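You operate a simulated robot arm through the tools that you are given. There is no shell and no other tool. Be economical: measure what you need, move in short steps, check, and stop when the job is done.

You are at the controls of a simulated two-armed robot. One attempt, no reset.

## Task
Dry the LOT 25 tray at 4 m/min and 60 degrees, then put it on the third tray shelf.
Fine: lay it on the white belt, start the dryer and let it ride to the end bar; shelves count from the bottom; the main switch stays on.
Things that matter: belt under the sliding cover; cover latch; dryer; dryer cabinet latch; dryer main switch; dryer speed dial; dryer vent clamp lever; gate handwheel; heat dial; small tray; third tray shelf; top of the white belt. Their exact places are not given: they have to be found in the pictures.

It is judged by the outcome, as a careful person would: the job done as asked, and still so three seconds after it is handed in. It fails if anything else is knocked over, pushed out of place, dropped, spilled or broken.

## Robot
Two 7-joint arms with two-finger parallel grippers on one trunk, on a base that drives. Base frame: it is fixed to the floor where the robot stands at the start and does not move with it; the origin is under the middle of the robot, x ahead of it, y to its left, z up. Readings come in m, rad, newtons and seconds.
The left shoulder is at the start at [0.06, 0.143, 0.926], the right one opposite. With the tool pointing down near the work surface each hand reaches from about 0.3 to 0.74 m from the robot's upright axis, wherever it stands, measured 20 degrees to its own side. Places, roughly: belt under the sliding cover [0.7, -1.1, 1]; cover latch [0.6, -0.9, 1.2]; dryer [1.3, -0.9, 1]; dryer cabinet latch [0.5, 0.5, 0.8]; dryer main switch [0.5, 0.1, 0.7]; dryer speed dial [0.4, -0.4, 0.9]; dryer vent clamp lever [0.6, -2.6, 1.1]; gate handwheel [0.5, -1.2, 1]; heat dial [0.4, -0.6, 0.9]; small tray [0.75, -2.5, 0.75]; third tray shelf [0.7, -2.1, 1]; top of the white belt [0.7, -0.5, 1]. Payload 1.57 kg a hand.
The TCP of each hand is the grasp point between the finger pads, 0.03 m short of the fingertips. In the tool frame z runs along the fingers and y along their closing line. Largest opening 0.11 m; finger width 0.024, thickness 0.012; the body of the gripper, 0.048 by 0.112 m, starts 0.078 m behind the TCP.
Orientation is that of the tool frame in the base frame, as a unit quaternion [x, y, z, w]. With the fingers straight down and closing along the base's y, the tool's x points along the base's -x, its y along +y and its z along -z.

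## Interface
- The arms move only by the tool drive_tool. It takes "left_steps", "right_steps" or both (then of equal length, played together; a hand with none holds still); each is a list of rows, each an object (a shift or turn left out is 0, a gripper value left out holds the last) with "xyz": the shift along the tool's x, y, z in m, a list of three; "angular": the turn, a rotation vector about the tool's x, y, z in rad, a list of three; "hand": the closure in counts, from 0 (fully open) to 255 (shut). In form: [{"xyz": [x, y, z], "angular": [rx, ry, rz], "hand": hand}, ...]. A call has 1 to 20 rows; each row shifts and turns the commanded pose from where the row before left it, along the tool's axes as they then stand. Each row takes 0.2 s and may step no farther than 0.05 m and 0.15 rad from the row before; otherwise, or with a gripper value out of range, the whole call is refused. Where a pose cannot be reached the arm comes as near as it can. A force on the tool above 40 N (or 10 N above the force at the start of the call, whichever is more), or a blocked arm, ends the call early, and 0.2 s more pass. The fingers move at their own pace (about 0.045 m/s each) and stop on an object; they squeeze with about 30 N. The grip force told is the motor's: it shows also when the fingers shut on nothing. Time passes only in rows, and 0.2 s behind the last, so rows that do not move let the fingers close. It gives the time, the measured TCP pose, the force on the tool (base axes), the opening and the grip force at its end, in the units of the frame above (readings bear some noise), with the torque about the TCP (base axes, N m) and any sound that the robot's microphone picked up, and new pictures: "show" is both (left out), scene, wrist or none (wrist: the cameras of the hands that moved).
- Cameras (640 x 400 px; columns grow to the right, rows downward): "scene" is now at [0.0564, -0.038, 1.5373]; the picture's right is [-0.32, -0.95, 0.00], its down [-0.66, 0.22, -0.71] and it looks along [0.68, -0.23, -0.70] (base axes); focal length 250 px, centre (320, 200). "left" rides on the left gripper at [0.07, -0.016, -0.141] in its tool frame; the picture's right is [0.23, 0.97, 0.00], its down [-0.86, 0.20, -0.48] and it looks along [-0.47, 0.11, 0.88] (tool axes); focal length 222 px, centre (320, 200). "right" rides on the right gripper at [0.07, 0.016, -0.141] in its tool frame; the picture's right is [-0.23, 0.97, 0.00], its down [-0.86, -0.20, -0.48] and it looks along [-0.47, -0.11, 0.88] (tool axes); focal length 222 px, centre (320, 200).
- raise_lower(by): slides the trunk up (or, below 0, down) by that many m; the arms and the scene camera ride with it, the base frame stays. It gives what a move gives, with no picture.
- base_move(legs): drives the robot by 1 to 6 legs, each [ahead, left, turn to the left] in m, m and rad, along the robot's own axes; the way and the turn of a leg run together, so that a leg with both is an arc; at most 1.5 m and 3.142 rad a leg. The arms and the cameras ride along, it lands a little off, and it stops where it bumps. It gives what a move gives, and a new picture of the scene camera.
- head_to(pan, tilt): turns the head with the scene camera to pan (to the left, within 1.501 rad either way) and tilt (down, from -0.506 to 1.204), counted from straight ahead of the robot. It gives what a move gives, and a new picture of the scene camera.
- pixel_to_xyz(camera, pixels): for up to 12 pixels [column, row] of the newest picture of that camera ("zoom" is the newest enlarged one), the place [x, y, z] in the base frame of the surface seen there, good to about 0.002 m, but the place of the scene camera against the robot may be out by one fixed shift of up to 0.018 m in any direction. The clock stands still meanwhile.
- zoom(camera, box): a new picture of the part [left, top, right, bottom] of that camera's present view, enlarged. The clock stands still meanwhile.
- sign_off(): hands the job in; it is judged then, once.

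Go step by step. Measure first, check grasps and placings, and put right what went wrong. The budget is 80 turns and 260 pictures, counting those below and the enlarged ones. Unless the task says otherwise, let go and move clear before handing in, and close with one line.

The tools are called after "Call:" as a command line: name --argument value ..., lists and objects as JSON in quotes. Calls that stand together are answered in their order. drive_tool: Moves the arms, as the interface text tells. Its arguments: {"type":"object","properties":{"left_steps":{"type":"array","items":{"type":"object","properties":{"xyz":{"type":"array","items":{"type":"number"}},"angular":{"type":"array","items":{"type":"number"}},"hand":{"type":"number"}}}},"right_steps":{"type":"array","items":{"type":"object","properties":{"xyz":{"type":"array","items":{"type":"number"}},"angular":{"type":"array","items":{"type":"number"}},"hand":{"type":"number"}}}},"show":{"type":"string","enum":["both","scene","wrist","none"]}},"required":[]} The other tools are called the same way: raise_lower (by) slides the trunk up or down; base_move (legs) drives the base; head_to (pan, tilt) turns the head that bears the scene camera; pixel_to_xyz (camera, pixels) gives the place of the surface under pixels of a picture; zoom (camera, box) takes an enlarged picture of a part of a camera's view; sign_off () hands the job in.

At the start:

```text
clock: 0.0
left_ee_pos: [0.6093, 0.0201, 0.9999]
left_tcp_rot: [0.0, 1.0, 0.0, 0.0]
left_ft_force: [-0.4, 0.4, -0.2]
left_ft_torque: [0.0, 0.01, 0.02]
left_width: 0.11
left_gripper_force: 0.0
right_ee_pos: [0.3564, -0.4999, 0.9998]
right_tcp_rot: [0.0, 1.0, 0.0, 0.0]
right_ft_force: [0.2, -0.5, -1.0]
right_ft_torque: [-0.01, 0.01, 0.02]
right_width: 0.1101
right_gripper_force: 0.1
trunk travel left (down, up): [-0.525, 0.065]
robot x, y, heading: [0.0004, 0.0011, 0.001]
head pan, tilt: [-0.325, 0.775]
```

scene: 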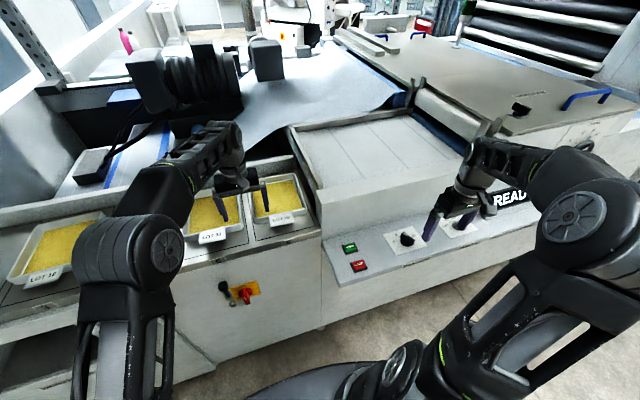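
right: 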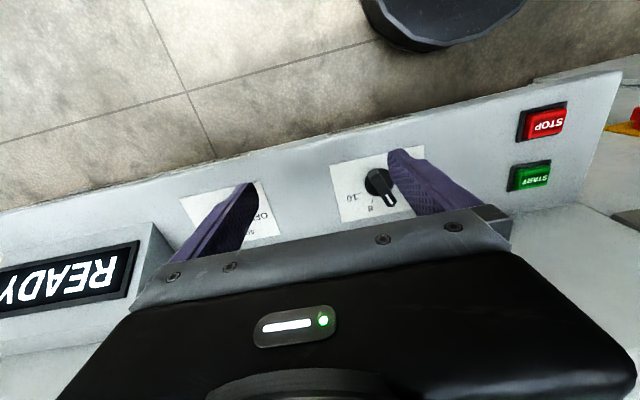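
left: 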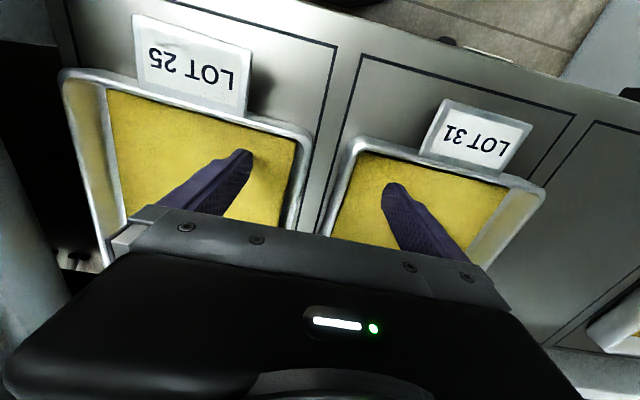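

The left wrist picture shows LOT 25 (190,130) as the tray nearest the dryer and LOT 31 beside it; the panel with dials, START and STOP is under the right hand. I'll enlarge and measure these.

Call:
zoom --camera "right" --box '[160, 80, 600, 300]'

Call:
zoom --camera "scene" --box '[180, 130, 420, 310]'

Call:
pixel_to_xyz --camera "right" --pixels '[[385, 190], [375, 180], [545, 125], [532, 177], [345, 170], [425, 215], [220, 200], [260, 200], [252, 186], [240, 225], [100, 280], [380, 160]]'

Call:
pixel_to_xyz --camera "left" --pixels '[[70, 80], [105, 85], [300, 140], [310, 140], [190, 65], [185, 100], [200, 150], [150, 190], [295, 200], [105, 230], [345, 150], [125, 200]]'

Call:
pixel_to_xyz --camera "scene" --pixels '[[250, 165], [292, 160], [310, 208], [258, 228], [320, 190], [440, 165], [300, 130], [390, 118], [283, 219], [405, 240], [244, 292], [380, 150]]'

```text
1.45 times, centred on (380, 190) of right
```

zoom: 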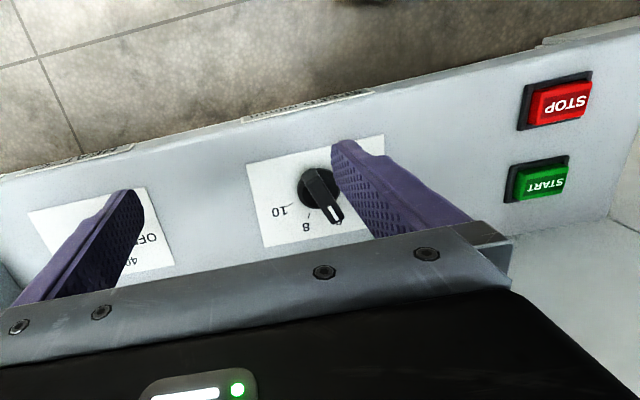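

```text
2.22 times, centred on (300, 220) of scene
```

zoom: 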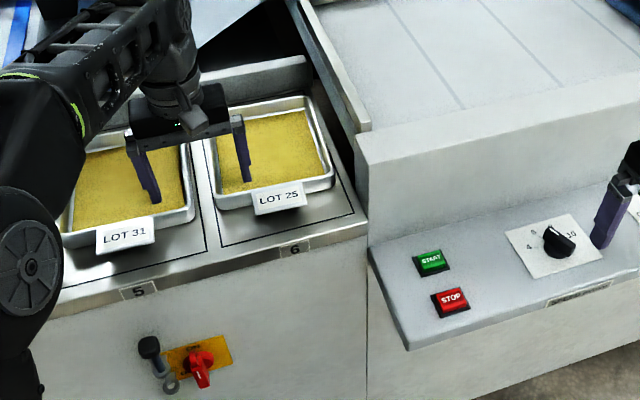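

```text
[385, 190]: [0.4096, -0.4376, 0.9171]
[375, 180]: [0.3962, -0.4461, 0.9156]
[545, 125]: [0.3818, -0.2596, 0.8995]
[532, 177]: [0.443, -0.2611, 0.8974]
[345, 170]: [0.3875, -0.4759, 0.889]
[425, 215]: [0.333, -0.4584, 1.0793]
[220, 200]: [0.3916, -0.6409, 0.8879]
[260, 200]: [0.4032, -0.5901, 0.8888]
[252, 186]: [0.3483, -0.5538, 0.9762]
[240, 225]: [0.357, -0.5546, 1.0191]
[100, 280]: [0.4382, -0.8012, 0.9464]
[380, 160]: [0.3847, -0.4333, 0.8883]
```

```text
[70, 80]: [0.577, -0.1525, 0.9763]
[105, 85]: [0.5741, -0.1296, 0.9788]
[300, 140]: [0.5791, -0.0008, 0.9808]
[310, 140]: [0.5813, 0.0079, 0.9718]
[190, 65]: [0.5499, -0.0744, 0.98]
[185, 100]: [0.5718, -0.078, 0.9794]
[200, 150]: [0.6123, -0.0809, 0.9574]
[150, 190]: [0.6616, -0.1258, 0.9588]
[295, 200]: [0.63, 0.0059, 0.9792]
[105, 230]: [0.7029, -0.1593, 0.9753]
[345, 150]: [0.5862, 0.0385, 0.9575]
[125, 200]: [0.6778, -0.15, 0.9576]
```

```text
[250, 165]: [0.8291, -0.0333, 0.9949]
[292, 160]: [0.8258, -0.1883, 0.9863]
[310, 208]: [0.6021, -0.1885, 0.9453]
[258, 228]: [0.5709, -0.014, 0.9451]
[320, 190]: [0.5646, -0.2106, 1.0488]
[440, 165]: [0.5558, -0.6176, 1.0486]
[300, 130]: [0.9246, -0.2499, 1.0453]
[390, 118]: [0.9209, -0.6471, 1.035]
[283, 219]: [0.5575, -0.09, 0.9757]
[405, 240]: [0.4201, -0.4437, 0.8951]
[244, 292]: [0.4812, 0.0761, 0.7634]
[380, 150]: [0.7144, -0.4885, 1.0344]
```

LOT 25's rim lies about x 0.58–0.8, y -0.155–0.005, z 0.98, and the belt is at about z 1.034 around (0.7,-0.5). Next I look to the right for the cover, gate and shelves.

Call:
head_to --pan -1.0 --tilt 0.5

Call:
head_to --pan -1.4 --tilt 0.35

Call:
head_to --pan 0.3 --tilt 0.7

Call:
head_to --pan -0.6 --tilt 0.5

```text
clock: 1.1
left_ee_pos: [0.6077, 0.0216, 0.9998]
left_tcp_rot: [0.0, 1.0, 0.0, 0.0]
left_ft_force: [0.9, -0.7, -0.2]
left_ft_torque: [0.01, 0.0, -0.02]
left_width: 0.1101
left_gripper_force: 0.0
right_ee_pos: [0.3549, -0.5006, 0.9991]
right_tcp_rot: [0.0, 1.0, 0.0, -0.001]
right_ft_force: [0.3, 0.2, -0.1]
right_ft_torque: [0.01, 0.03, 0.02]
right_width: 0.1101
right_gripper_force: 0.0
trunk travel left (down, up): [-0.525, 0.065]
robot x, y, heading: [0.001, -0.0007, -0.002]
head pan, tilt: [-1.0, 0.499]
```

scene: 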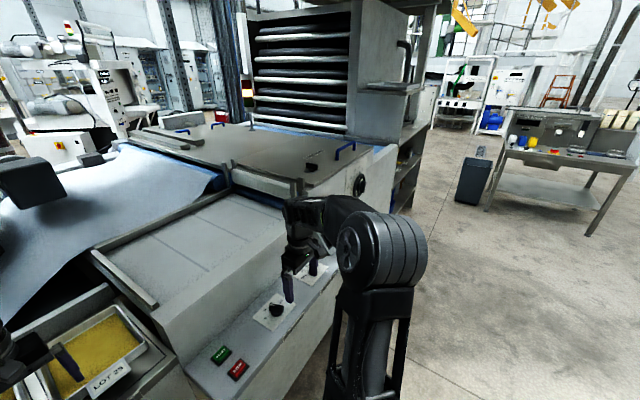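

```text
clock: 1.9
left_ee_pos: [0.6076, 0.0199, 1.0004]
left_tcp_rot: [0.0, 1.0, -0.001, 0.001]
left_ft_force: [0.2, -0.2, -0.1]
left_ft_torque: [0.01, -0.03, 0.03]
left_width: 0.1102
left_gripper_force: 0.0
right_ee_pos: [0.3566, -0.4996, 0.9999]
right_tcp_rot: [0.0, 1.0, 0.0, 0.0]
right_ft_force: [0.2, -0.4, 0.2]
right_ft_torque: [0.01, -0.04, -0.01]
right_width: 0.11
right_gripper_force: 0.0
trunk travel left (down, up): [-0.525, 0.065]
robot x, y, heading: [-0.0024, 0.0015, -0.002]
head pan, tilt: [-1.4, 0.351]
```

scene: 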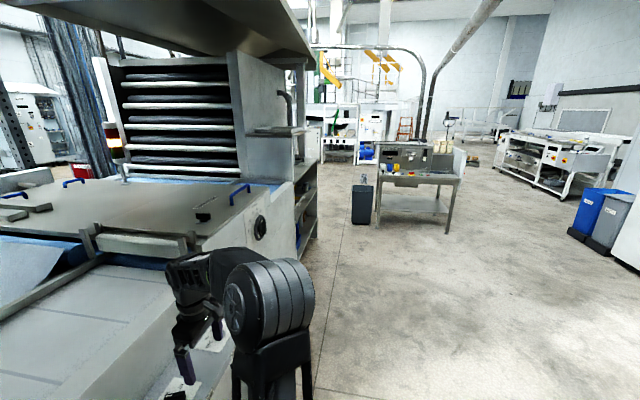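

```text
clock: 3.6
left_ee_pos: [0.6088, 0.0204, 0.9993]
left_tcp_rot: [0.0, 1.0, 0.0, 0.001]
left_ft_force: [-0.1, -0.4, -0.6]
left_ft_torque: [0.03, 0.02, -0.02]
left_width: 0.1101
left_gripper_force: 0.0
right_ee_pos: [0.3566, -0.4995, 1.0001]
right_tcp_rot: [0.0, 1.0, 0.0, 0.0]
right_ft_force: [0.4, -0.1, 0.6]
right_ft_torque: [0.01, -0.01, -0.02]
right_width: 0.11
right_gripper_force: 0.1
trunk travel left (down, up): [-0.525, 0.065]
robot x, y, heading: [-0.0009, 0.0015, 0.0]
head pan, tilt: [0.3, 0.7]
```

scene: 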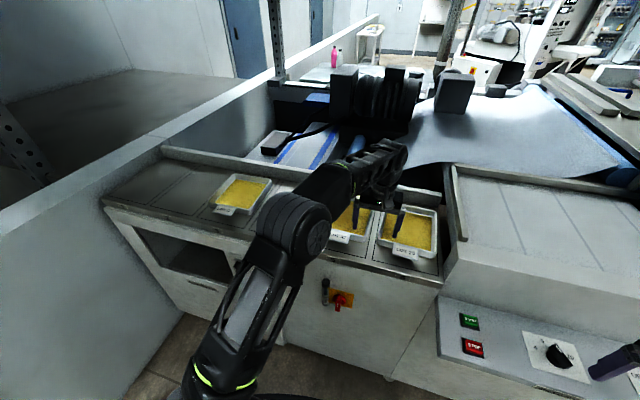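

```text
clock: 4.8
left_ee_pos: [0.608, 0.0207, 0.999]
left_tcp_rot: [0.0, 1.0, 0.0, 0.0]
left_ft_force: [-1.2, -0.6, 0.4]
left_ft_torque: [0.0, 0.0, -0.01]
left_width: 0.11
left_gripper_force: 0.1
right_ee_pos: [0.356, -0.5006, 1.0001]
right_tcp_rot: [0.0, 1.0, 0.001, 0.0]
right_ft_force: [-0.1, -0.1, -0.1]
right_ft_torque: [-0.01, -0.01, 0.04]
right_width: 0.1098
right_gripper_force: 0.1
trunk travel left (down, up): [-0.525, 0.065]
robot x, y, heading: [0.0018, -0.0014, -0.001]
head pan, tilt: [-0.6, 0.499]
```

scene: 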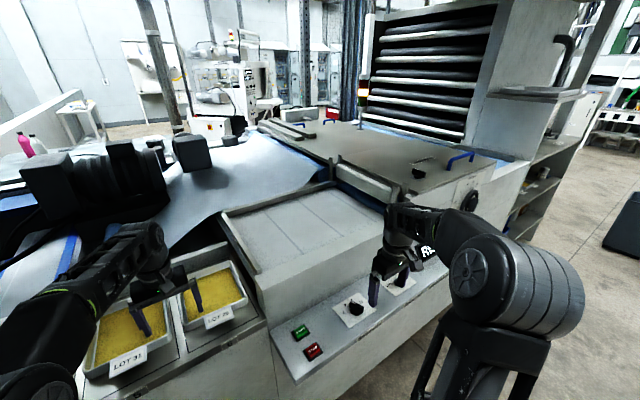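

The feed belt seems to run right (-y) to a gate bar at (360,180) and under the handled cover. I zoom on gate, cover, latch.

Call:
zoom --camera "scene" --box '[210, 110, 530, 310]'

Call:
zoom --camera "scene" --box '[320, 110, 520, 235]'

Call:
zoom --camera "scene" --box '[340, 0, 600, 160]'

Call:
pixel_to_xyz --camera "scene" --pixels '[[222, 218], [333, 185], [385, 205], [262, 275], [335, 172], [400, 195], [370, 190], [420, 172], [458, 158], [472, 198], [330, 120], [375, 60]]'

```text
2.00 times, centred on (370, 210) of scene
```

zoom: 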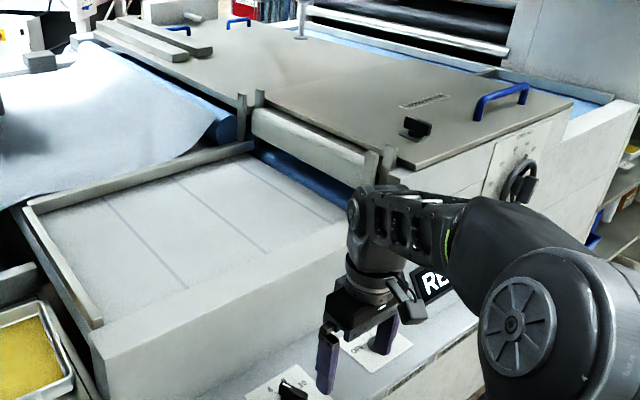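

```text
3.20 times, centred on (420, 172) of scene
```

zoom: 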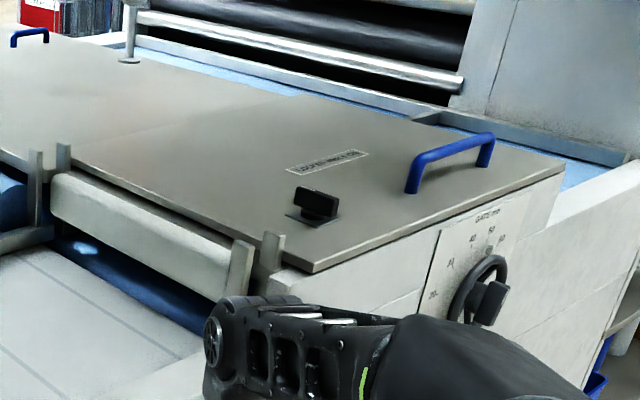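

```text
2.46 times, centred on (470, 80) of scene
```

zoom: 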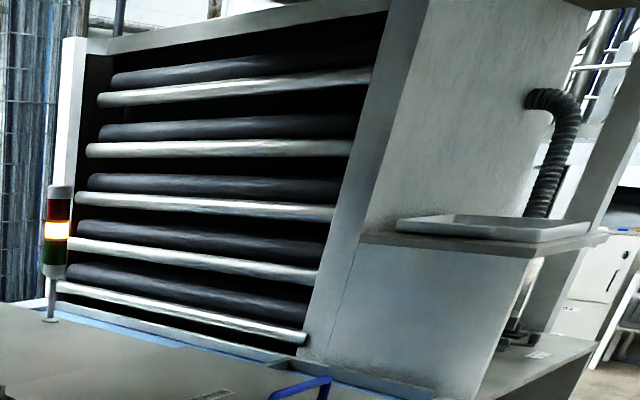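

```text
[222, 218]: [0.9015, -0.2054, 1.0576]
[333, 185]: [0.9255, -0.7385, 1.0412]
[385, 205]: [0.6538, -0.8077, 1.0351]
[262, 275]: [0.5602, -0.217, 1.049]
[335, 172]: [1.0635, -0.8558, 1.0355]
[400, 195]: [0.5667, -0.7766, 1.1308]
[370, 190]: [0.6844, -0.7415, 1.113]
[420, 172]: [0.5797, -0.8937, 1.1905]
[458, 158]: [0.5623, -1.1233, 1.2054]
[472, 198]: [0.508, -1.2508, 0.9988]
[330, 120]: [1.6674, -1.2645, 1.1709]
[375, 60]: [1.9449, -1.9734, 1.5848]
```

The gate has a mm scale by the handwheel (472,198), cover has a latch (420,172). First the dials: I raise the right hand for a clear view.

Call:
drive_tool --right_steps '[{"xyz": [0, 0, -0.05]}, {"xyz": [0, 0, -0.05]}, {"xyz": [0, 0, -0.05]}, {"xyz": [0, 0, 0]}]' --show "wrist"

Call:
zoom --camera "right" --box '[180, 100, 500, 300]'

Call:
head_to --pan -0.8 --tilt 0.85

```text
clock: 5.8
left_ee_pos: [0.6093, 0.0203, 1.0006]
left_tcp_rot: [0.0, 1.0, 0.0, -0.001]
left_ft_force: [0.5, 0.5, 0.6]
left_ft_torque: [0.0, -0.03, 0.02]
left_width: 0.1098
left_gripper_force: 0.1
right_ee_pos: [0.3597, -0.4904, 1.1032]
right_tcp_rot: [0.0, 1.0, 0.0, 0.0]
right_ft_force: [-0.7, 0.8, -0.1]
right_ft_torque: [0.02, 0.03, 0.01]
right_width: 0.1099
right_gripper_force: 0.2
right hand out of reach, approached as far as the arm can: row 3
trunk travel left (down, up): [-0.525, 0.065]
robot x, y, heading: [0.0026, 0.0028, 0.004]
head pan, tilt: [-0.6, 0.499]
```

right: 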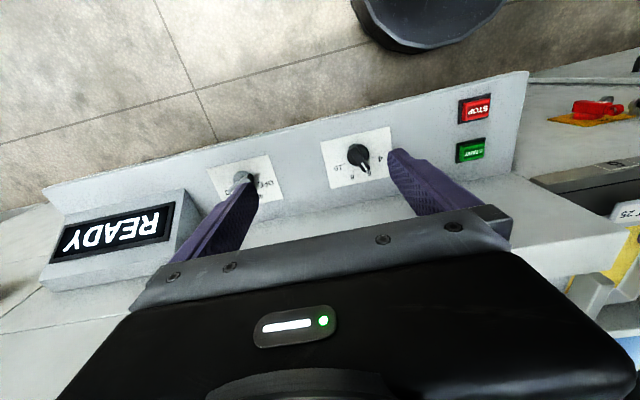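

```text
2.00 times, centred on (340, 200) of right
```

zoom: 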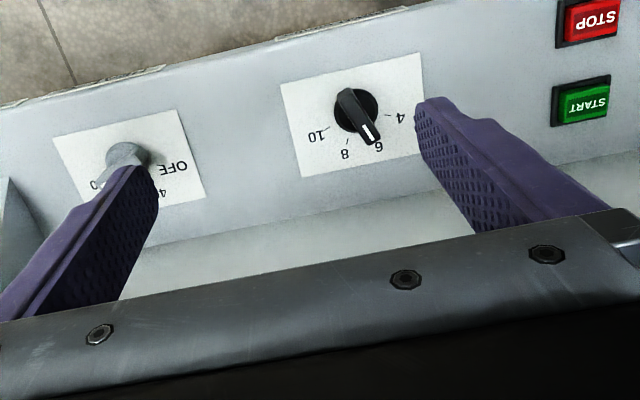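

```text
clock: 6.7
left_ee_pos: [0.6093, 0.021, 0.9986]
left_tcp_rot: [0.0, 1.0, 0.0, 0.001]
left_ft_force: [0.4, 0.1, -0.4]
left_ft_torque: [-0.03, -0.02, 0.0]
left_width: 0.1102
left_gripper_force: 0.1
right_ee_pos: [0.3606, -0.4903, 1.1019]
right_tcp_rot: [0.0, 1.0, 0.001, 0.0]
right_ft_force: [-0.4, 0.4, -0.5]
right_ft_torque: [-0.02, -0.05, 0.04]
right_width: 0.1099
right_gripper_force: 0.1
trunk travel left (down, up): [-0.525, 0.065]
robot x, y, heading: [-0.0012, 0.0017, 0.002]
head pan, tilt: [-0.799, 0.85]
```

scene: 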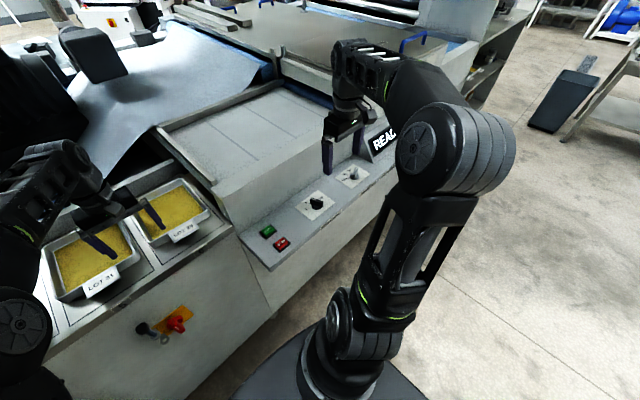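

Speed dial points at 6 and must go to 4. I enlarge the heat dial from the scene camera and measure both dials.

Call:
zoom --camera "scene" --box '[280, 150, 400, 225]'

Call:
pixel_to_xyz --camera "zoom" --pixels '[[130, 270], [195, 280], [220, 250], [370, 140], [385, 125], [340, 165], [170, 255], [210, 310]]'

Call:
pixel_to_xyz --camera "right" --pixels '[[355, 148], [363, 166], [357, 157], [381, 159], [377, 172], [352, 176], [340, 167], [366, 172], [240, 176], [474, 150], [468, 150], [265, 184]]'

```text
5.33 times, centred on (340, 188) of scene
```

zoom: 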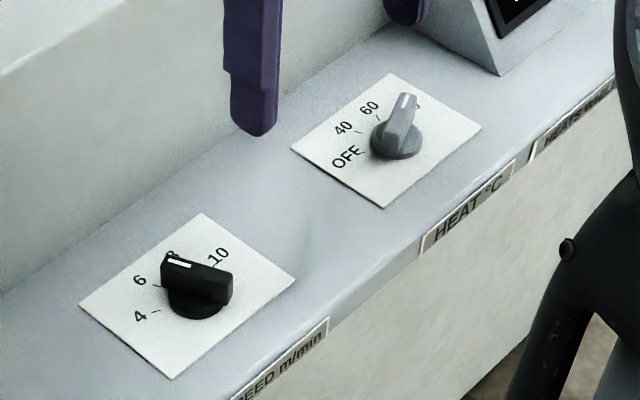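

```text
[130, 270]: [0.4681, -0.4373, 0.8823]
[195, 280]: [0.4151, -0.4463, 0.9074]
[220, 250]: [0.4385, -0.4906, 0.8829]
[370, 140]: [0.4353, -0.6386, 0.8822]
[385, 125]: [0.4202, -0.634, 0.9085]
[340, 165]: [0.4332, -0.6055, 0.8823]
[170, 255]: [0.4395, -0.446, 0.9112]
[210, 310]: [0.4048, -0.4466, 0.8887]
```

```text
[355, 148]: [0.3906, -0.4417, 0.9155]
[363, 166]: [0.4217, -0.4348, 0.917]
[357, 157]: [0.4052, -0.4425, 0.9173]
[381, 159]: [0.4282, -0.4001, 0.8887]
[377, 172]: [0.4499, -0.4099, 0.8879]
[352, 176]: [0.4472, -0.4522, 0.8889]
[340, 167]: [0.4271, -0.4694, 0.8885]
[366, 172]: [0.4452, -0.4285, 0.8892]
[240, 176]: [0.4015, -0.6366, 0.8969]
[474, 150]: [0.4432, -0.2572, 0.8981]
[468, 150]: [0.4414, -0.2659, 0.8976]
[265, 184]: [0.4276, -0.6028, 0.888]
```

Speed knob is centred near (0.406,-0.441), top z 0.917, labels 4/6/8/10 at about +60/+20/-20/-60°. I hover the right hand over it, yawed to the bar.

Call:
drive_tool --right_steps '[{"xyz": [-0.02, 0.02, 0.03], "angular": [0, 0, -0.1]}, {"xyz": [-0.02, 0.02, 0.03], "angular": [0, 0, -0.1]}, {"xyz": [0, 0, 0.03], "angular": [0, 0, -0.1], "hand": 120}, {"xyz": [0, 0, 0], "hand": 120}]' --show "wrist"

Call:
zoom --camera "right" --box '[180, 100, 500, 300]'

```text
clock: 7.7
left_ee_pos: [0.6081, 0.0216, 0.9995]
left_tcp_rot: [-0.001, 1.0, 0.0, 0.001]
left_ft_force: [-1.0, -0.5, 0.5]
left_ft_torque: [-0.02, 0.01, 0.0]
left_width: 0.11
left_gripper_force: 0.2
right_ee_pos: [0.4009, -0.4498, 1.0125]
right_tcp_rot: [-0.15, 0.989, 0.0, -0.001]
right_ft_force: [0.7, -0.5, -0.1]
right_ft_torque: [-0.01, 0.03, -0.02]
right_width: 0.0586
right_gripper_force: 0.0
trunk travel left (down, up): [-0.525, 0.065]
robot x, y, heading: [-0.0004, -0.0006, 0.003]
head pan, tilt: [-0.799, 0.85]
```

right: 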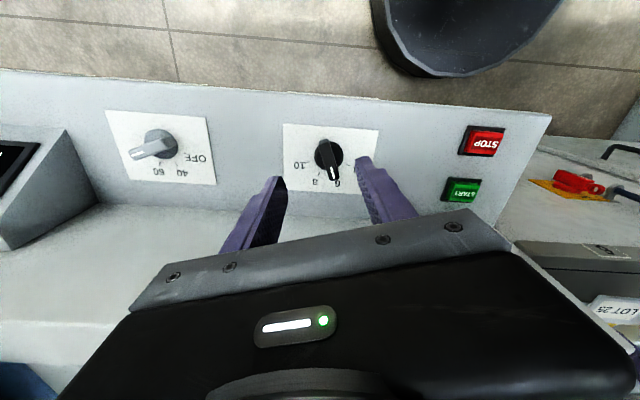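

```text
2.00 times, centred on (340, 200) of right
```

zoom: 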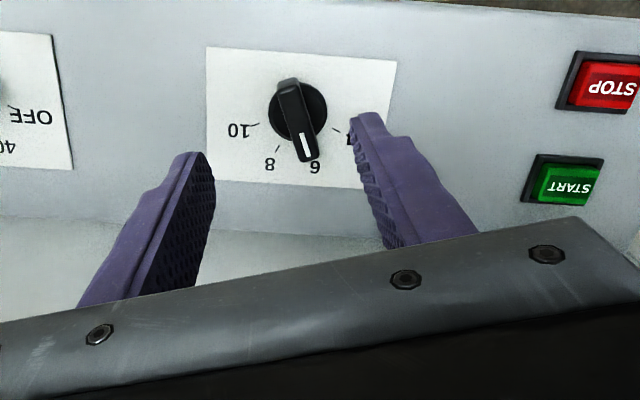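

Clear view of both knobs now; I measure both precisely.

Call:
pixel_to_xyz --camera "right" --pixels '[[325, 142], [328, 155], [333, 178], [330, 168], [347, 164], [320, 175], [132, 155], [147, 150], [166, 143], [186, 153], [173, 166], [157, 168]]'

Call:
zoom --camera "right" --box '[90, 100, 250, 200]'

```text
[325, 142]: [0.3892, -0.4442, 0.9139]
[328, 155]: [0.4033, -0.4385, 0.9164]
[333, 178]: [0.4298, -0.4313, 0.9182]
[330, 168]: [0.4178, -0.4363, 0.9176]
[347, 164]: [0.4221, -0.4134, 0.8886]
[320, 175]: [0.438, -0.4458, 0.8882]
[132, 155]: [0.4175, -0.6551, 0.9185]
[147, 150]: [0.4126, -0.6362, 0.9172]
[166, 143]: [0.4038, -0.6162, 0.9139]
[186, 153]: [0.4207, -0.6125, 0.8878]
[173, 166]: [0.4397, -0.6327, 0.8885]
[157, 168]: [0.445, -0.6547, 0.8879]
```

```text
4.00 times, centred on (170, 150) of right
```

zoom: 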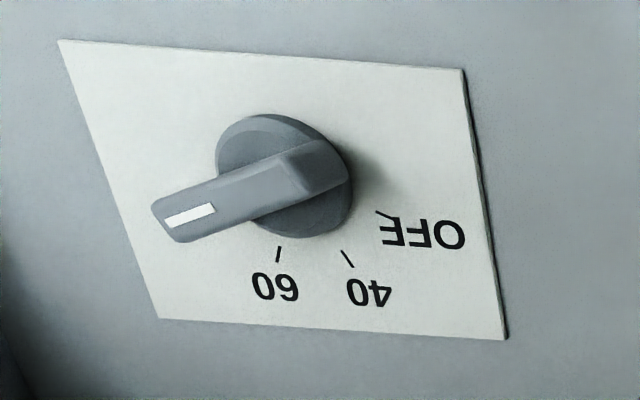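

Speed bar angle ≈18–20°, centre (0.408,-0.439); the hand's yaw matches. I descend around it and close.

Call:
drive_tool --right_steps '[{"xyz": [-0.01, 0.0084, 0.03]}, {"xyz": [0, 0, 0.03]}, {"xyz": [0, 0, 0.0225]}, {"hand": 255}, {"hand": 255}, {"hand": 255}, {"hand": 255}]' --show "wrist"

```text
clock: 9.3
left_ee_pos: [0.6088, 0.0208, 0.9992]
left_tcp_rot: [0.001, 1.0, 0.0, 0.0]
left_ft_force: [0.3, -0.2, 0.0]
left_ft_torque: [-0.01, -0.01, -0.01]
left_width: 0.11
left_gripper_force: 0.0
right_ee_pos: [0.4053, -0.4405, 0.931]
right_tcp_rot: [-0.148, 0.989, 0.0, 0.0]
right_ft_force: [0.3, 0.9, -4.3]
right_ft_torque: [0.03, -0.3, 0.06]
right_width: 0.0129
right_gripper_force: 25.2
trunk travel left (down, up): [-0.525, 0.065]
robot x, y, heading: [-0.0015, -0.0007, -0.003]
head pan, tilt: [-0.799, 0.85]
```

right: 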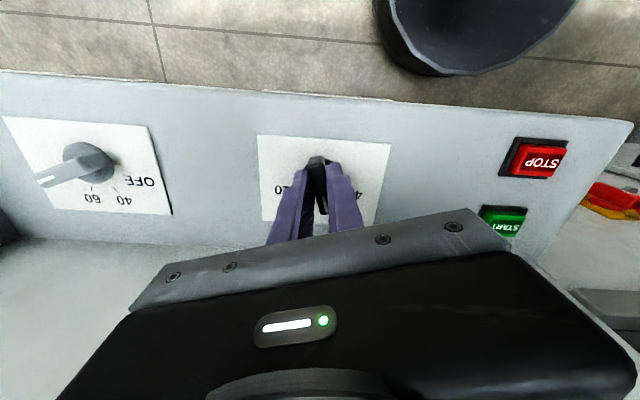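

Gripping the bar (width 0.013). I turn +40° counter-clockwise.

Call:
drive_tool --right_steps '[{"angular": [0, 0, -0.14]}, {"angular": [0, 0, -0.14]}, {"angular": [0, 0, -0.14]}, {"angular": [0, 0, -0.14]}, {"angular": [0, 0, -0.14]}, {}, {"hand": 120}, {"hand": 120}, {"xyz": [0, 0, -0.04]}, {"xyz": [0, 0, -0.04]}, {}]' --show "wrist"

Call:
zoom --camera "scene" --box '[280, 150, 400, 225]'

```text
clock: 11.7
left_ee_pos: [0.6088, 0.0196, 0.9994]
left_tcp_rot: [0.0, 1.0, 0.001, 0.0]
left_ft_force: [-0.7, 0.8, 0.7]
left_ft_torque: [-0.02, -0.02, 0.07]
left_width: 0.11
left_gripper_force: 0.0
right_ee_pos: [0.4069, -0.4396, 1.0126]
right_tcp_rot: [-0.48, 0.877, 0.001, 0.0]
right_ft_force: [0.2, -0.4, -0.1]
right_ft_torque: [0.02, 0.03, 0.03]
right_width: 0.0583
right_gripper_force: 0.0
trunk travel left (down, up): [-0.525, 0.065]
robot x, y, heading: [-0.0012, -0.0008, 0.002]
head pan, tilt: [-0.799, 0.85]
```

right: 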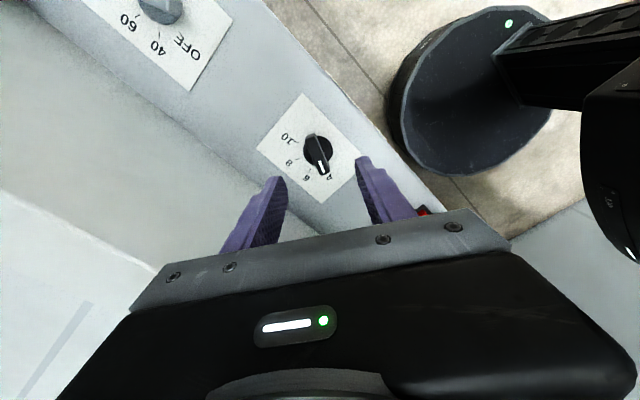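

```text
5.33 times, centred on (340, 188) of scene
```

zoom: 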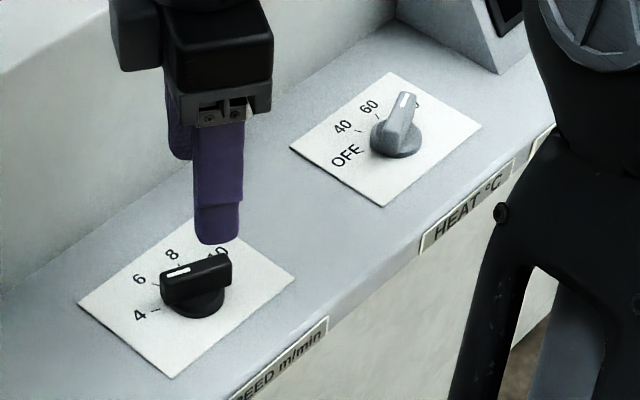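

I check the knob's pointer closely.

Call:
zoom --camera "right" --box '[240, 80, 400, 180]'

Call:
pixel_to_xyz --camera "zoom" --pixels '[[280, 235], [325, 350], [300, 290], [265, 390], [355, 380], [190, 330], [190, 220]]'

```text
4.00 times, centred on (320, 130) of right
```

zoom: 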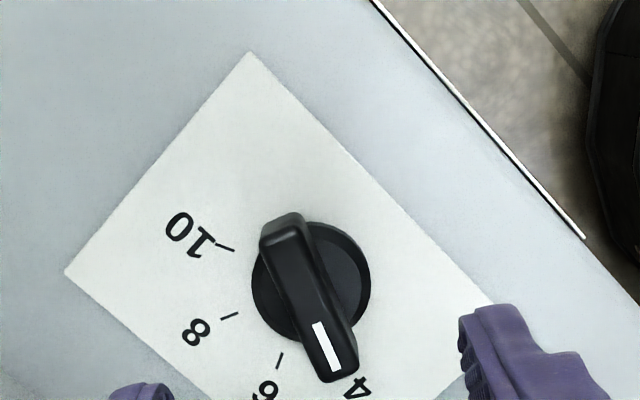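

```text
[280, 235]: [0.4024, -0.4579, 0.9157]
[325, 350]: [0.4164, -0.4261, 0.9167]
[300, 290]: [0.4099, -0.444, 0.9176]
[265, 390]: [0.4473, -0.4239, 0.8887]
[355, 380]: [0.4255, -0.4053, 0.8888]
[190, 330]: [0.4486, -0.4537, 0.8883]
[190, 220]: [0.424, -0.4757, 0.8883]
```

The pointer is on 4 (≈63°). Now I move over the heat knob (0.4095,-0.637) and yaw to about -64°.

Call:
drive_tool --right_steps '[{"xyz": [0.0412, -0.027, 0]}, {"xyz": [0.0412, -0.027, 0]}, {"xyz": [0.0412, -0.027, 0]}, {"xyz": [0.0412, -0.027, 0]}, {"angular": [0, 0, 0.141]}, {"angular": [0, 0, 0.141]}, {"angular": [0, 0, 0.141]}, {"angular": [0, 0, 0.141]}, {"angular": [0, 0, 0.141]}, {"angular": [0, 0, 0.141]}, {"angular": [0, 0, 0.141]}, {"angular": [0, 0, 0.141]}, {"angular": [0, 0, 0.141]}, {"angular": [0, 0, 0.141]}, {"angular": [0, 0, 0.141]}, {"angular": [0, 0, 0.141]}, {"angular": [0, 0, 0.141]}, {"angular": [0, 0, 0.141]}, {"angular": [0, 0, 0.141]}, {}]' --show "wrist"

```text
clock: 15.9
left_ee_pos: [0.6098, 0.0208, 0.9992]
left_tcp_rot: [0.0, 1.0, 0.0, 0.0]
left_ft_force: [-0.7, -0.3, -0.2]
left_ft_torque: [-0.03, -0.01, 0.03]
left_width: 0.1103
left_gripper_force: 0.0
right_ee_pos: [0.4083, -0.6353, 1.0118]
right_tcp_rot: [0.53, 0.848, 0.001, 0.0]
right_ft_force: [-0.5, -0.3, 0.3]
right_ft_torque: [0.01, 0.02, 0.02]
right_width: 0.0585
right_gripper_force: 0.1
trunk travel left (down, up): [-0.525, 0.065]
robot x, y, heading: [-0.0033, -0.005, -0.001]
head pan, tilt: [-0.799, 0.85]
```

right: 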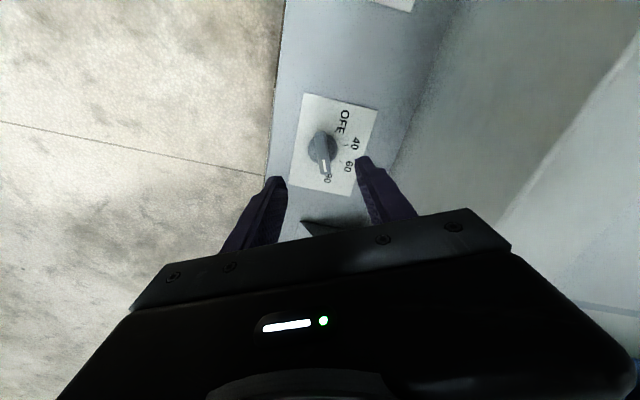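

Aligned over the heat knob (320,155). I descend, grip, turn +40°, release and look.

Call:
drive_tool --right_steps '[{"xyz": [0, 0, 0.03]}, {"xyz": [0, 0, 0.03]}, {"xyz": [0, 0, 0.0215]}, {"hand": 255}, {"hand": 255}, {"hand": 255}, {"hand": 255}, {"angular": [0, 0, -0.14]}, {"angular": [0, 0, -0.14]}, {"angular": [0, 0, -0.14]}, {"angular": [0, 0, -0.14]}, {"angular": [0, 0, -0.14]}, {}, {"hand": 120}, {"hand": 120}, {"xyz": [0, 0, -0.04]}, {"xyz": [0, 0, -0.04]}, {}]' --show "wrist"

Call:
zoom --camera "right" --box '[240, 80, 400, 180]'

```text
clock: 19.7
left_ee_pos: [0.6093, 0.0212, 0.9994]
left_tcp_rot: [0.001, 1.0, 0.0, 0.0]
left_ft_force: [0.3, -0.2, 0.5]
left_ft_torque: [0.01, 0.01, 0.02]
left_width: 0.1099
left_gripper_force: 0.2
right_ee_pos: [0.4088, -0.6379, 1.0119]
right_tcp_rot: [0.206, 0.979, 0.0, 0.0]
right_ft_force: [0.4, -0.2, 0.6]
right_ft_torque: [0.01, 0.02, 0.01]
right_width: 0.0584
right_gripper_force: 0.1
trunk travel left (down, up): [-0.525, 0.065]
robot x, y, heading: [-0.0035, -0.0023, 0.0]
head pan, tilt: [-0.799, 0.85]
```

right: 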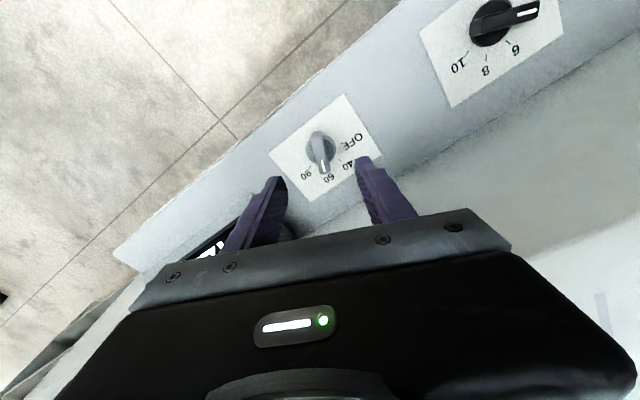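

```text
4.00 times, centred on (320, 130) of right
```

zoom: 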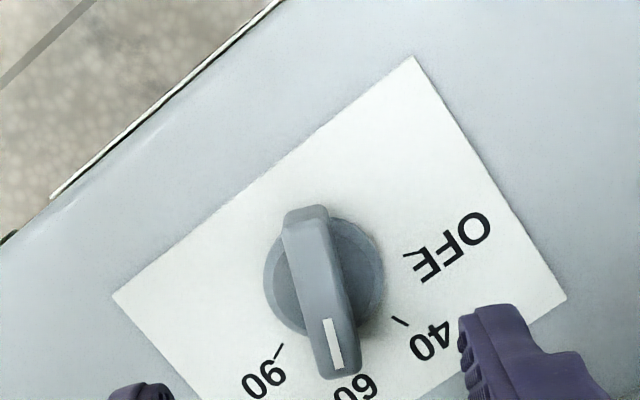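

Heat pointer is on 60. Next I lift the left hand out of the trays, and look at the gate scale.

Call:
drive_tool --left_steps '[{"xyz": [0, 0, -0.05]}, {"xyz": [0, 0, -0.05]}, {"xyz": [0, 0, -0.05]}]' --right_steps '[{"xyz": [0, 0, -0.03]}, {"xyz": [0.03, 0, -0.02]}, {"xyz": [0.03, 0, 0]}]' --show "none"

Call:
head_to --pan -0.95 --tilt 0.45

Call:
zoom --camera "scene" --box '[160, 120, 400, 270]'

```text
clock: 20.5
left_ee_pos: [0.6078, 0.0212, 1.0102]
left_tcp_rot: [0.0, 1.0, 0.0, -0.001]
left_ft_force: [-0.5, -0.8, 0.7]
left_ft_torque: [-0.02, -0.04, -0.03]
left_width: 0.1101
left_gripper_force: 0.0
left hand out of reach, approached as far as the arm can: row 1, 2, 3
right_ee_pos: [0.353, -0.6149, 1.0502]
right_tcp_rot: [0.205, 0.979, 0.001, -0.001]
right_ft_force: [-0.2, -0.2, 0.1]
right_ft_torque: [-0.05, 0.0, -0.03]
right_width: 0.0583
right_gripper_force: 0.2
right hand out of reach, approached as far as the arm can: row 1
trunk travel left (down, up): [-0.525, 0.065]
robot x, y, heading: [0.0003, 0.0005, -0.0]
head pan, tilt: [-0.799, 0.85]
```

```text
clock: 21.4
left_ee_pos: [0.6089, 0.0212, 1.0099]
left_tcp_rot: [-0.001, 1.0, 0.001, 0.0]
left_ft_force: [-0.9, 0.1, 0.4]
left_ft_torque: [0.01, -0.01, -0.01]
left_width: 0.1103
left_gripper_force: 0.2
right_ee_pos: [0.3541, -0.6166, 1.0497]
right_tcp_rot: [0.206, 0.978, 0.0, 0.001]
right_ft_force: [-0.2, -0.6, 0.7]
right_ft_torque: [0.02, -0.01, 0.01]
right_width: 0.0581
right_gripper_force: 0.1
trunk travel left (down, up): [-0.525, 0.065]
robot x, y, heading: [0.0025, 0.0012, 0.001]
head pan, tilt: [-0.949, 0.45]
```

scene: 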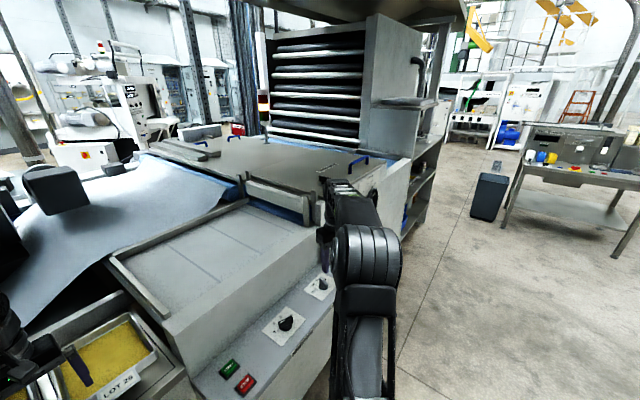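

```text
2.67 times, centred on (280, 195) of scene
```

zoom: 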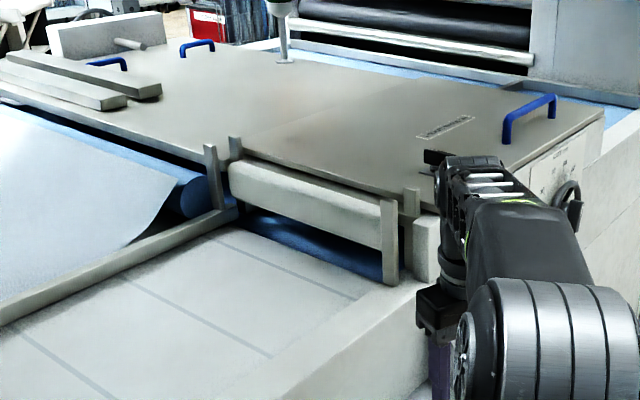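

I measure the gate bar's lower edge against the belt height.

Call:
pixel_to_xyz --camera "zoom" --pixels '[[240, 175], [240, 195], [242, 202], [310, 200], [310, 215], [310, 222], [375, 240], [390, 270], [330, 290], [250, 215], [150, 290], [240, 350]]'

Call:
zoom --camera "scene" --box '[230, 175, 330, 238]'

Call:
raise_lower --by 0.065

```text
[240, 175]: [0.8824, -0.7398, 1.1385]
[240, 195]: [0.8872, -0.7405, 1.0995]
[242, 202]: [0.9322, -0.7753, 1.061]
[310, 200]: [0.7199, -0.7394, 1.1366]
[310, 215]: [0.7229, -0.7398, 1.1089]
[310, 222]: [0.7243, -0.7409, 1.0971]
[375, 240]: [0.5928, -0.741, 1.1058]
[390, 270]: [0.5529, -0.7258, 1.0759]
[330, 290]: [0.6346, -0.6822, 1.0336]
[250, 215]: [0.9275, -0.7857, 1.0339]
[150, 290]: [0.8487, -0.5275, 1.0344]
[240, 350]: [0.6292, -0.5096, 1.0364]
```

```text
6.35 times, centred on (280, 206) of scene
```

zoom: 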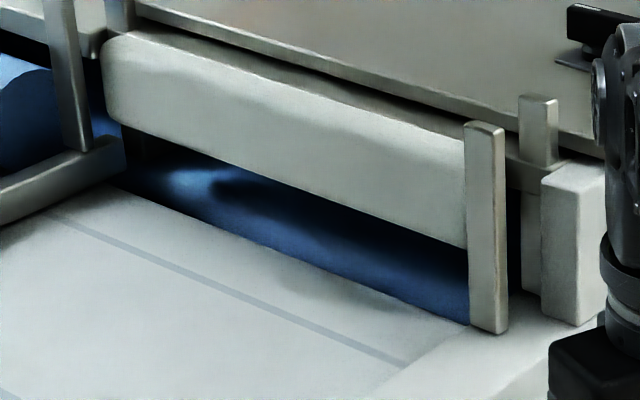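

```text
clock: 22.4
left_ee_pos: [0.6084, 0.0215, 1.0747]
left_tcp_rot: [-0.001, 1.0, 0.001, 0.0]
left_ft_force: [-0.3, 1.1, -0.1]
left_ft_torque: [0.0, 0.02, -0.02]
left_width: 0.1099
left_gripper_force: 0.0
right_ee_pos: [0.3532, -0.6153, 1.1152]
right_tcp_rot: [0.206, 0.978, 0.0, 0.0]
right_ft_force: [-0.2, 0.4, 0.3]
right_ft_torque: [0.03, 0.03, -0.01]
right_width: 0.0582
right_gripper_force: 0.0
trunk travel left (down, up): [-0.59, 0.0]
robot x, y, heading: [0.0013, 0.0026, -0.003]
head pan, tilt: [-0.949, 0.45]
```

The gap under the gate is ~60 mm, the tray is ~35 mm tall, so the gate is fine. Now I measure LOT 25 exactly with left wrist and scene cameras.

Call:
drive_tool --left_steps '[{"xyz": [0.05, 0, 0]}, {"xyz": [0.05, 0.0, 0]}, {"xyz": [0.0, 0.05, 0]}, {"xyz": [0.0, 0.03, 0]}, {}]' --show "wrist"

Call:
head_to --pan -0.15 --tilt 0.85

Call:
zoom --camera "scene" --box '[240, 100, 440, 225]'

```text
clock: 23.6
left_ee_pos: [0.5055, 0.1026, 1.0772]
left_tcp_rot: [0.0, 1.0, 0.0, 0.0]
left_ft_force: [-0.1, -0.3, 1.4]
left_ft_torque: [0.03, -0.01, 0.02]
left_width: 0.1099
left_gripper_force: 0.0
right_ee_pos: [0.3532, -0.615, 1.1149]
right_tcp_rot: [0.206, 0.979, 0.0, 0.0]
right_ft_force: [-0.3, 0.6, 1.0]
right_ft_torque: [0.04, 0.02, 0.02]
right_width: 0.0579
right_gripper_force: 0.0
trunk travel left (down, up): [-0.59, 0.0]
robot x, y, heading: [0.0018, -0.0022, 0.001]
head pan, tilt: [-0.949, 0.45]
```

left: 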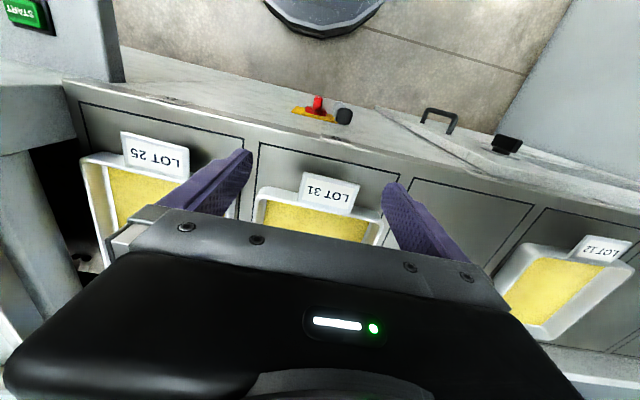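

```text
clock: 24.7
left_ee_pos: [0.5055, 0.1012, 1.0761]
left_tcp_rot: [0.0, 1.0, -0.001, 0.001]
left_ft_force: [-0.2, 0.4, 0.1]
left_ft_torque: [-0.01, 0.02, -0.02]
left_width: 0.1101
left_gripper_force: 0.0
right_ee_pos: [0.3533, -0.615, 1.1147]
right_tcp_rot: [0.206, 0.979, 0.0, 0.0]
right_ft_force: [-0.3, 0.1, -0.6]
right_ft_torque: [0.0, 0.01, 0.02]
right_width: 0.0585
right_gripper_force: 0.0
trunk travel left (down, up): [-0.59, 0.0]
robot x, y, heading: [0.0001, -0.001, -0.001]
head pan, tilt: [-0.15, 0.85]
```

scene: 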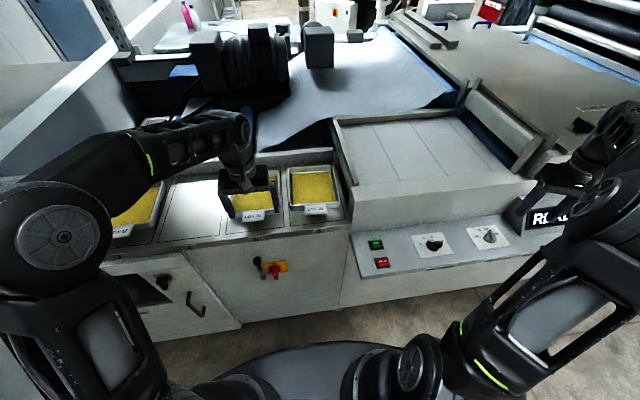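

```text
3.20 times, centred on (340, 162) of scene
```

zoom: 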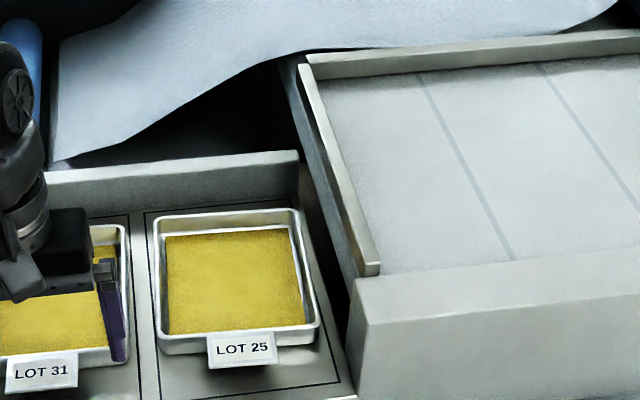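

Call:
pixel_to_xyz --camera "zoom" --pixels '[[156, 219], [292, 212], [316, 326], [161, 343], [155, 280], [307, 270], [225, 213], [230, 280], [242, 335], [238, 350], [240, 385], [330, 350]]'

Call:
pixel_to_xyz --camera "left" --pixels '[[84, 158], [100, 155], [122, 134], [188, 155], [128, 168], [87, 190], [95, 225], [258, 195], [262, 190], [70, 200], [108, 265], [220, 210]]'

```text
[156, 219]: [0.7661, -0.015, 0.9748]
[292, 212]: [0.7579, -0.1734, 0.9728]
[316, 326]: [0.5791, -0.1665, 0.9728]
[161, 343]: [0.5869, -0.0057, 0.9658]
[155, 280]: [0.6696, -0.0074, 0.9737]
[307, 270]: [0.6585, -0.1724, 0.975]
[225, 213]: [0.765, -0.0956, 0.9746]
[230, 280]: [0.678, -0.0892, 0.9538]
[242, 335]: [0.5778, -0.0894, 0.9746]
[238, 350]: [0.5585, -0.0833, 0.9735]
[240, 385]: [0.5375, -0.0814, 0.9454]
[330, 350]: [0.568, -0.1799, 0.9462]
```

```text
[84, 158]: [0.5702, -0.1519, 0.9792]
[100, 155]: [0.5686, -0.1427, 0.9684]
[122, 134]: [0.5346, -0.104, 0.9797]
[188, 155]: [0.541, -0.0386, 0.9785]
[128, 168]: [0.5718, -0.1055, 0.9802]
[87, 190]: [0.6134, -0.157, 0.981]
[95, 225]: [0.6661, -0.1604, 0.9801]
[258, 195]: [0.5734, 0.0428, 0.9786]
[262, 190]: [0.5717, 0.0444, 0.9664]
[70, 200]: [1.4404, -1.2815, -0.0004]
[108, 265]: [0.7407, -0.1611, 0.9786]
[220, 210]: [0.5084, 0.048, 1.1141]
```

Tray: centre about (0.665,-0.078), y rims ≈+0.004 and -0.159, rim z 0.98 (scene camera offset ≈ -0.006,+0.012,+0.006). I check the clearance between the tray's right rim and the dryer side.

Call:
pixel_to_xyz --camera "zoom" --pixels '[[352, 270], [345, 260], [330, 180], [322, 150], [335, 175], [345, 180], [318, 215], [325, 250], [340, 310], [310, 200], [375, 272], [365, 300]]'

Call:
zoom --camera "scene" --box '[315, 140, 375, 210]'

```text
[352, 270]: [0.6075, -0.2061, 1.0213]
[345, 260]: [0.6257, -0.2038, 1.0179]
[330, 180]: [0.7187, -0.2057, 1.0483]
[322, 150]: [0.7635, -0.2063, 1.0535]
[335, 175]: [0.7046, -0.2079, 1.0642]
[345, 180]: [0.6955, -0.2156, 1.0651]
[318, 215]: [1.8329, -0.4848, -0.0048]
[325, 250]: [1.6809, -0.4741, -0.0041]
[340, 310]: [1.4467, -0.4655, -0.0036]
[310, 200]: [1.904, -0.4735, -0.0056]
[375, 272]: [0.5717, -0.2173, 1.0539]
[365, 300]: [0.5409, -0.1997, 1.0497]
```

```text
5.71 times, centred on (345, 175) of scene
```

zoom: 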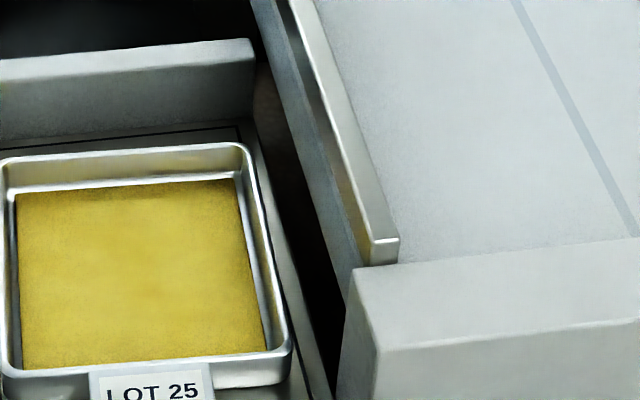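

The dryer side is at y≈-0.194, rail top ≈1.07, so the tray must be raised ~0.12. I check how near the base can drive: measure base edge and cabinet front.

Call:
head_to --pan -0.3 --tilt 1.2

Call:
pixel_to_xyz --camera "scene" --pixels '[[320, 190], [320, 210], [320, 240], [320, 260], [320, 280], [300, 300], [340, 170], [340, 150], [280, 200], [380, 160], [400, 140], [320, 130]]'

```text
clock: 25.6
left_ee_pos: [0.5058, 0.1021, 1.0776]
left_tcp_rot: [0.0, 1.0, 0.001, -0.001]
left_ft_force: [0.8, -0.2, -0.1]
left_ft_torque: [-0.01, 0.02, -0.01]
left_width: 0.1103
left_gripper_force: 0.1
right_ee_pos: [0.3537, -0.6149, 1.1148]
right_tcp_rot: [0.206, 0.979, 0.0, 0.0]
right_ft_force: [0.3, 0.1, -0.4]
right_ft_torque: [-0.01, -0.01, -0.05]
right_width: 0.058
right_gripper_force: 0.1
trunk travel left (down, up): [-0.59, 0.0]
robot x, y, heading: [0.0016, 0.0011, -0.002]
head pan, tilt: [-0.3, 1.201]
```

scene: 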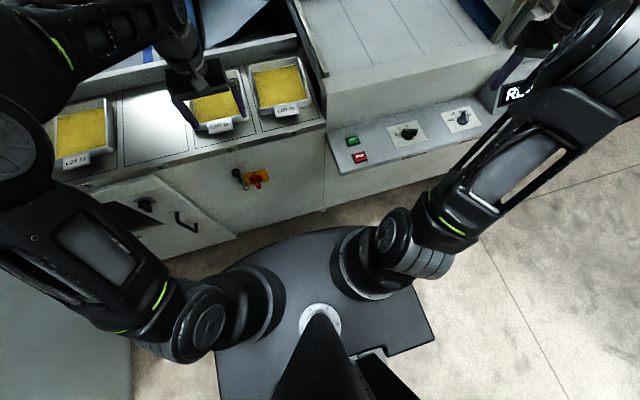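

```text
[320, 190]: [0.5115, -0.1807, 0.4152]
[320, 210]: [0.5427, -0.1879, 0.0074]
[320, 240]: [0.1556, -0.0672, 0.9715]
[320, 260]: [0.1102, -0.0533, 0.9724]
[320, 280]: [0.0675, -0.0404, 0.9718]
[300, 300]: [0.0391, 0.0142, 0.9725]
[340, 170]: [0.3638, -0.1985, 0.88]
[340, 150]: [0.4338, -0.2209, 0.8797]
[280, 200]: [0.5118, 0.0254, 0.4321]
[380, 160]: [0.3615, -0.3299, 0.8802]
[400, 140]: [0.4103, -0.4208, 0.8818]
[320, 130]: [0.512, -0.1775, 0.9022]
```

Call:
pixel_to_xyz --camera "scene" --pixels '[[370, 180], [370, 190], [372, 198], [400, 175], [350, 200], [330, 215], [345, 212], [430, 330], [215, 270], [216, 380], [390, 350], [425, 180]]'

Call:
base_move --legs '[[0.06, 0.0, 0]]'

```text
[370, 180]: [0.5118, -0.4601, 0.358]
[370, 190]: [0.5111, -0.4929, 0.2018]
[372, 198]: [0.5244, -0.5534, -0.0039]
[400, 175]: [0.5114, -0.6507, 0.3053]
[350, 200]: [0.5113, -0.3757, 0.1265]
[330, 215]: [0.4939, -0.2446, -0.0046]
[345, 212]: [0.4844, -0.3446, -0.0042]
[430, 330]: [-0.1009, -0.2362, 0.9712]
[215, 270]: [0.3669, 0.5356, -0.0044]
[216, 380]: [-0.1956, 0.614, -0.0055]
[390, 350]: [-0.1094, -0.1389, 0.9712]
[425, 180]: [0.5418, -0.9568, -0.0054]
```

```text
clock: 26.5
left_ee_pos: [0.5646, 0.1034, 1.0756]
left_tcp_rot: [-0.001, 1.0, 0.0, -0.001]
left_ft_force: [0.4, -0.6, 0.3]
left_ft_torque: [0.01, 0.03, 0.01]
left_width: 0.11
left_gripper_force: 0.0
right_ee_pos: [0.4139, -0.6145, 1.1135]
right_tcp_rot: [0.205, 0.979, 0.0, -0.001]
right_ft_force: [-0.1, -0.1, 0.3]
right_ft_torque: [-0.01, 0.04, -0.02]
right_width: 0.0581
right_gripper_force: 0.0
trunk travel left (down, up): [-0.59, 0.0]
robot x, y, heading: [0.0603, 0.0017, 0.002]
head pan, tilt: [-0.3, 1.201]
```

scene: 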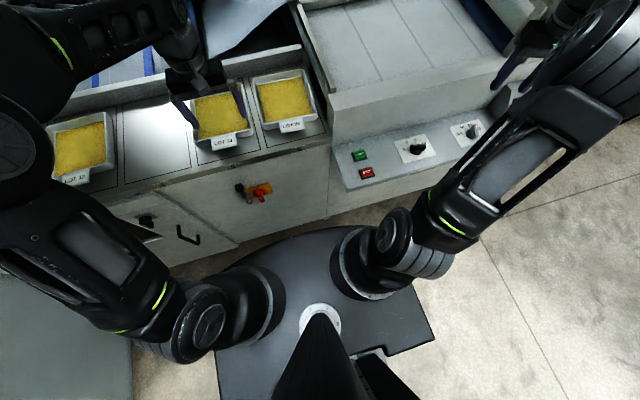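

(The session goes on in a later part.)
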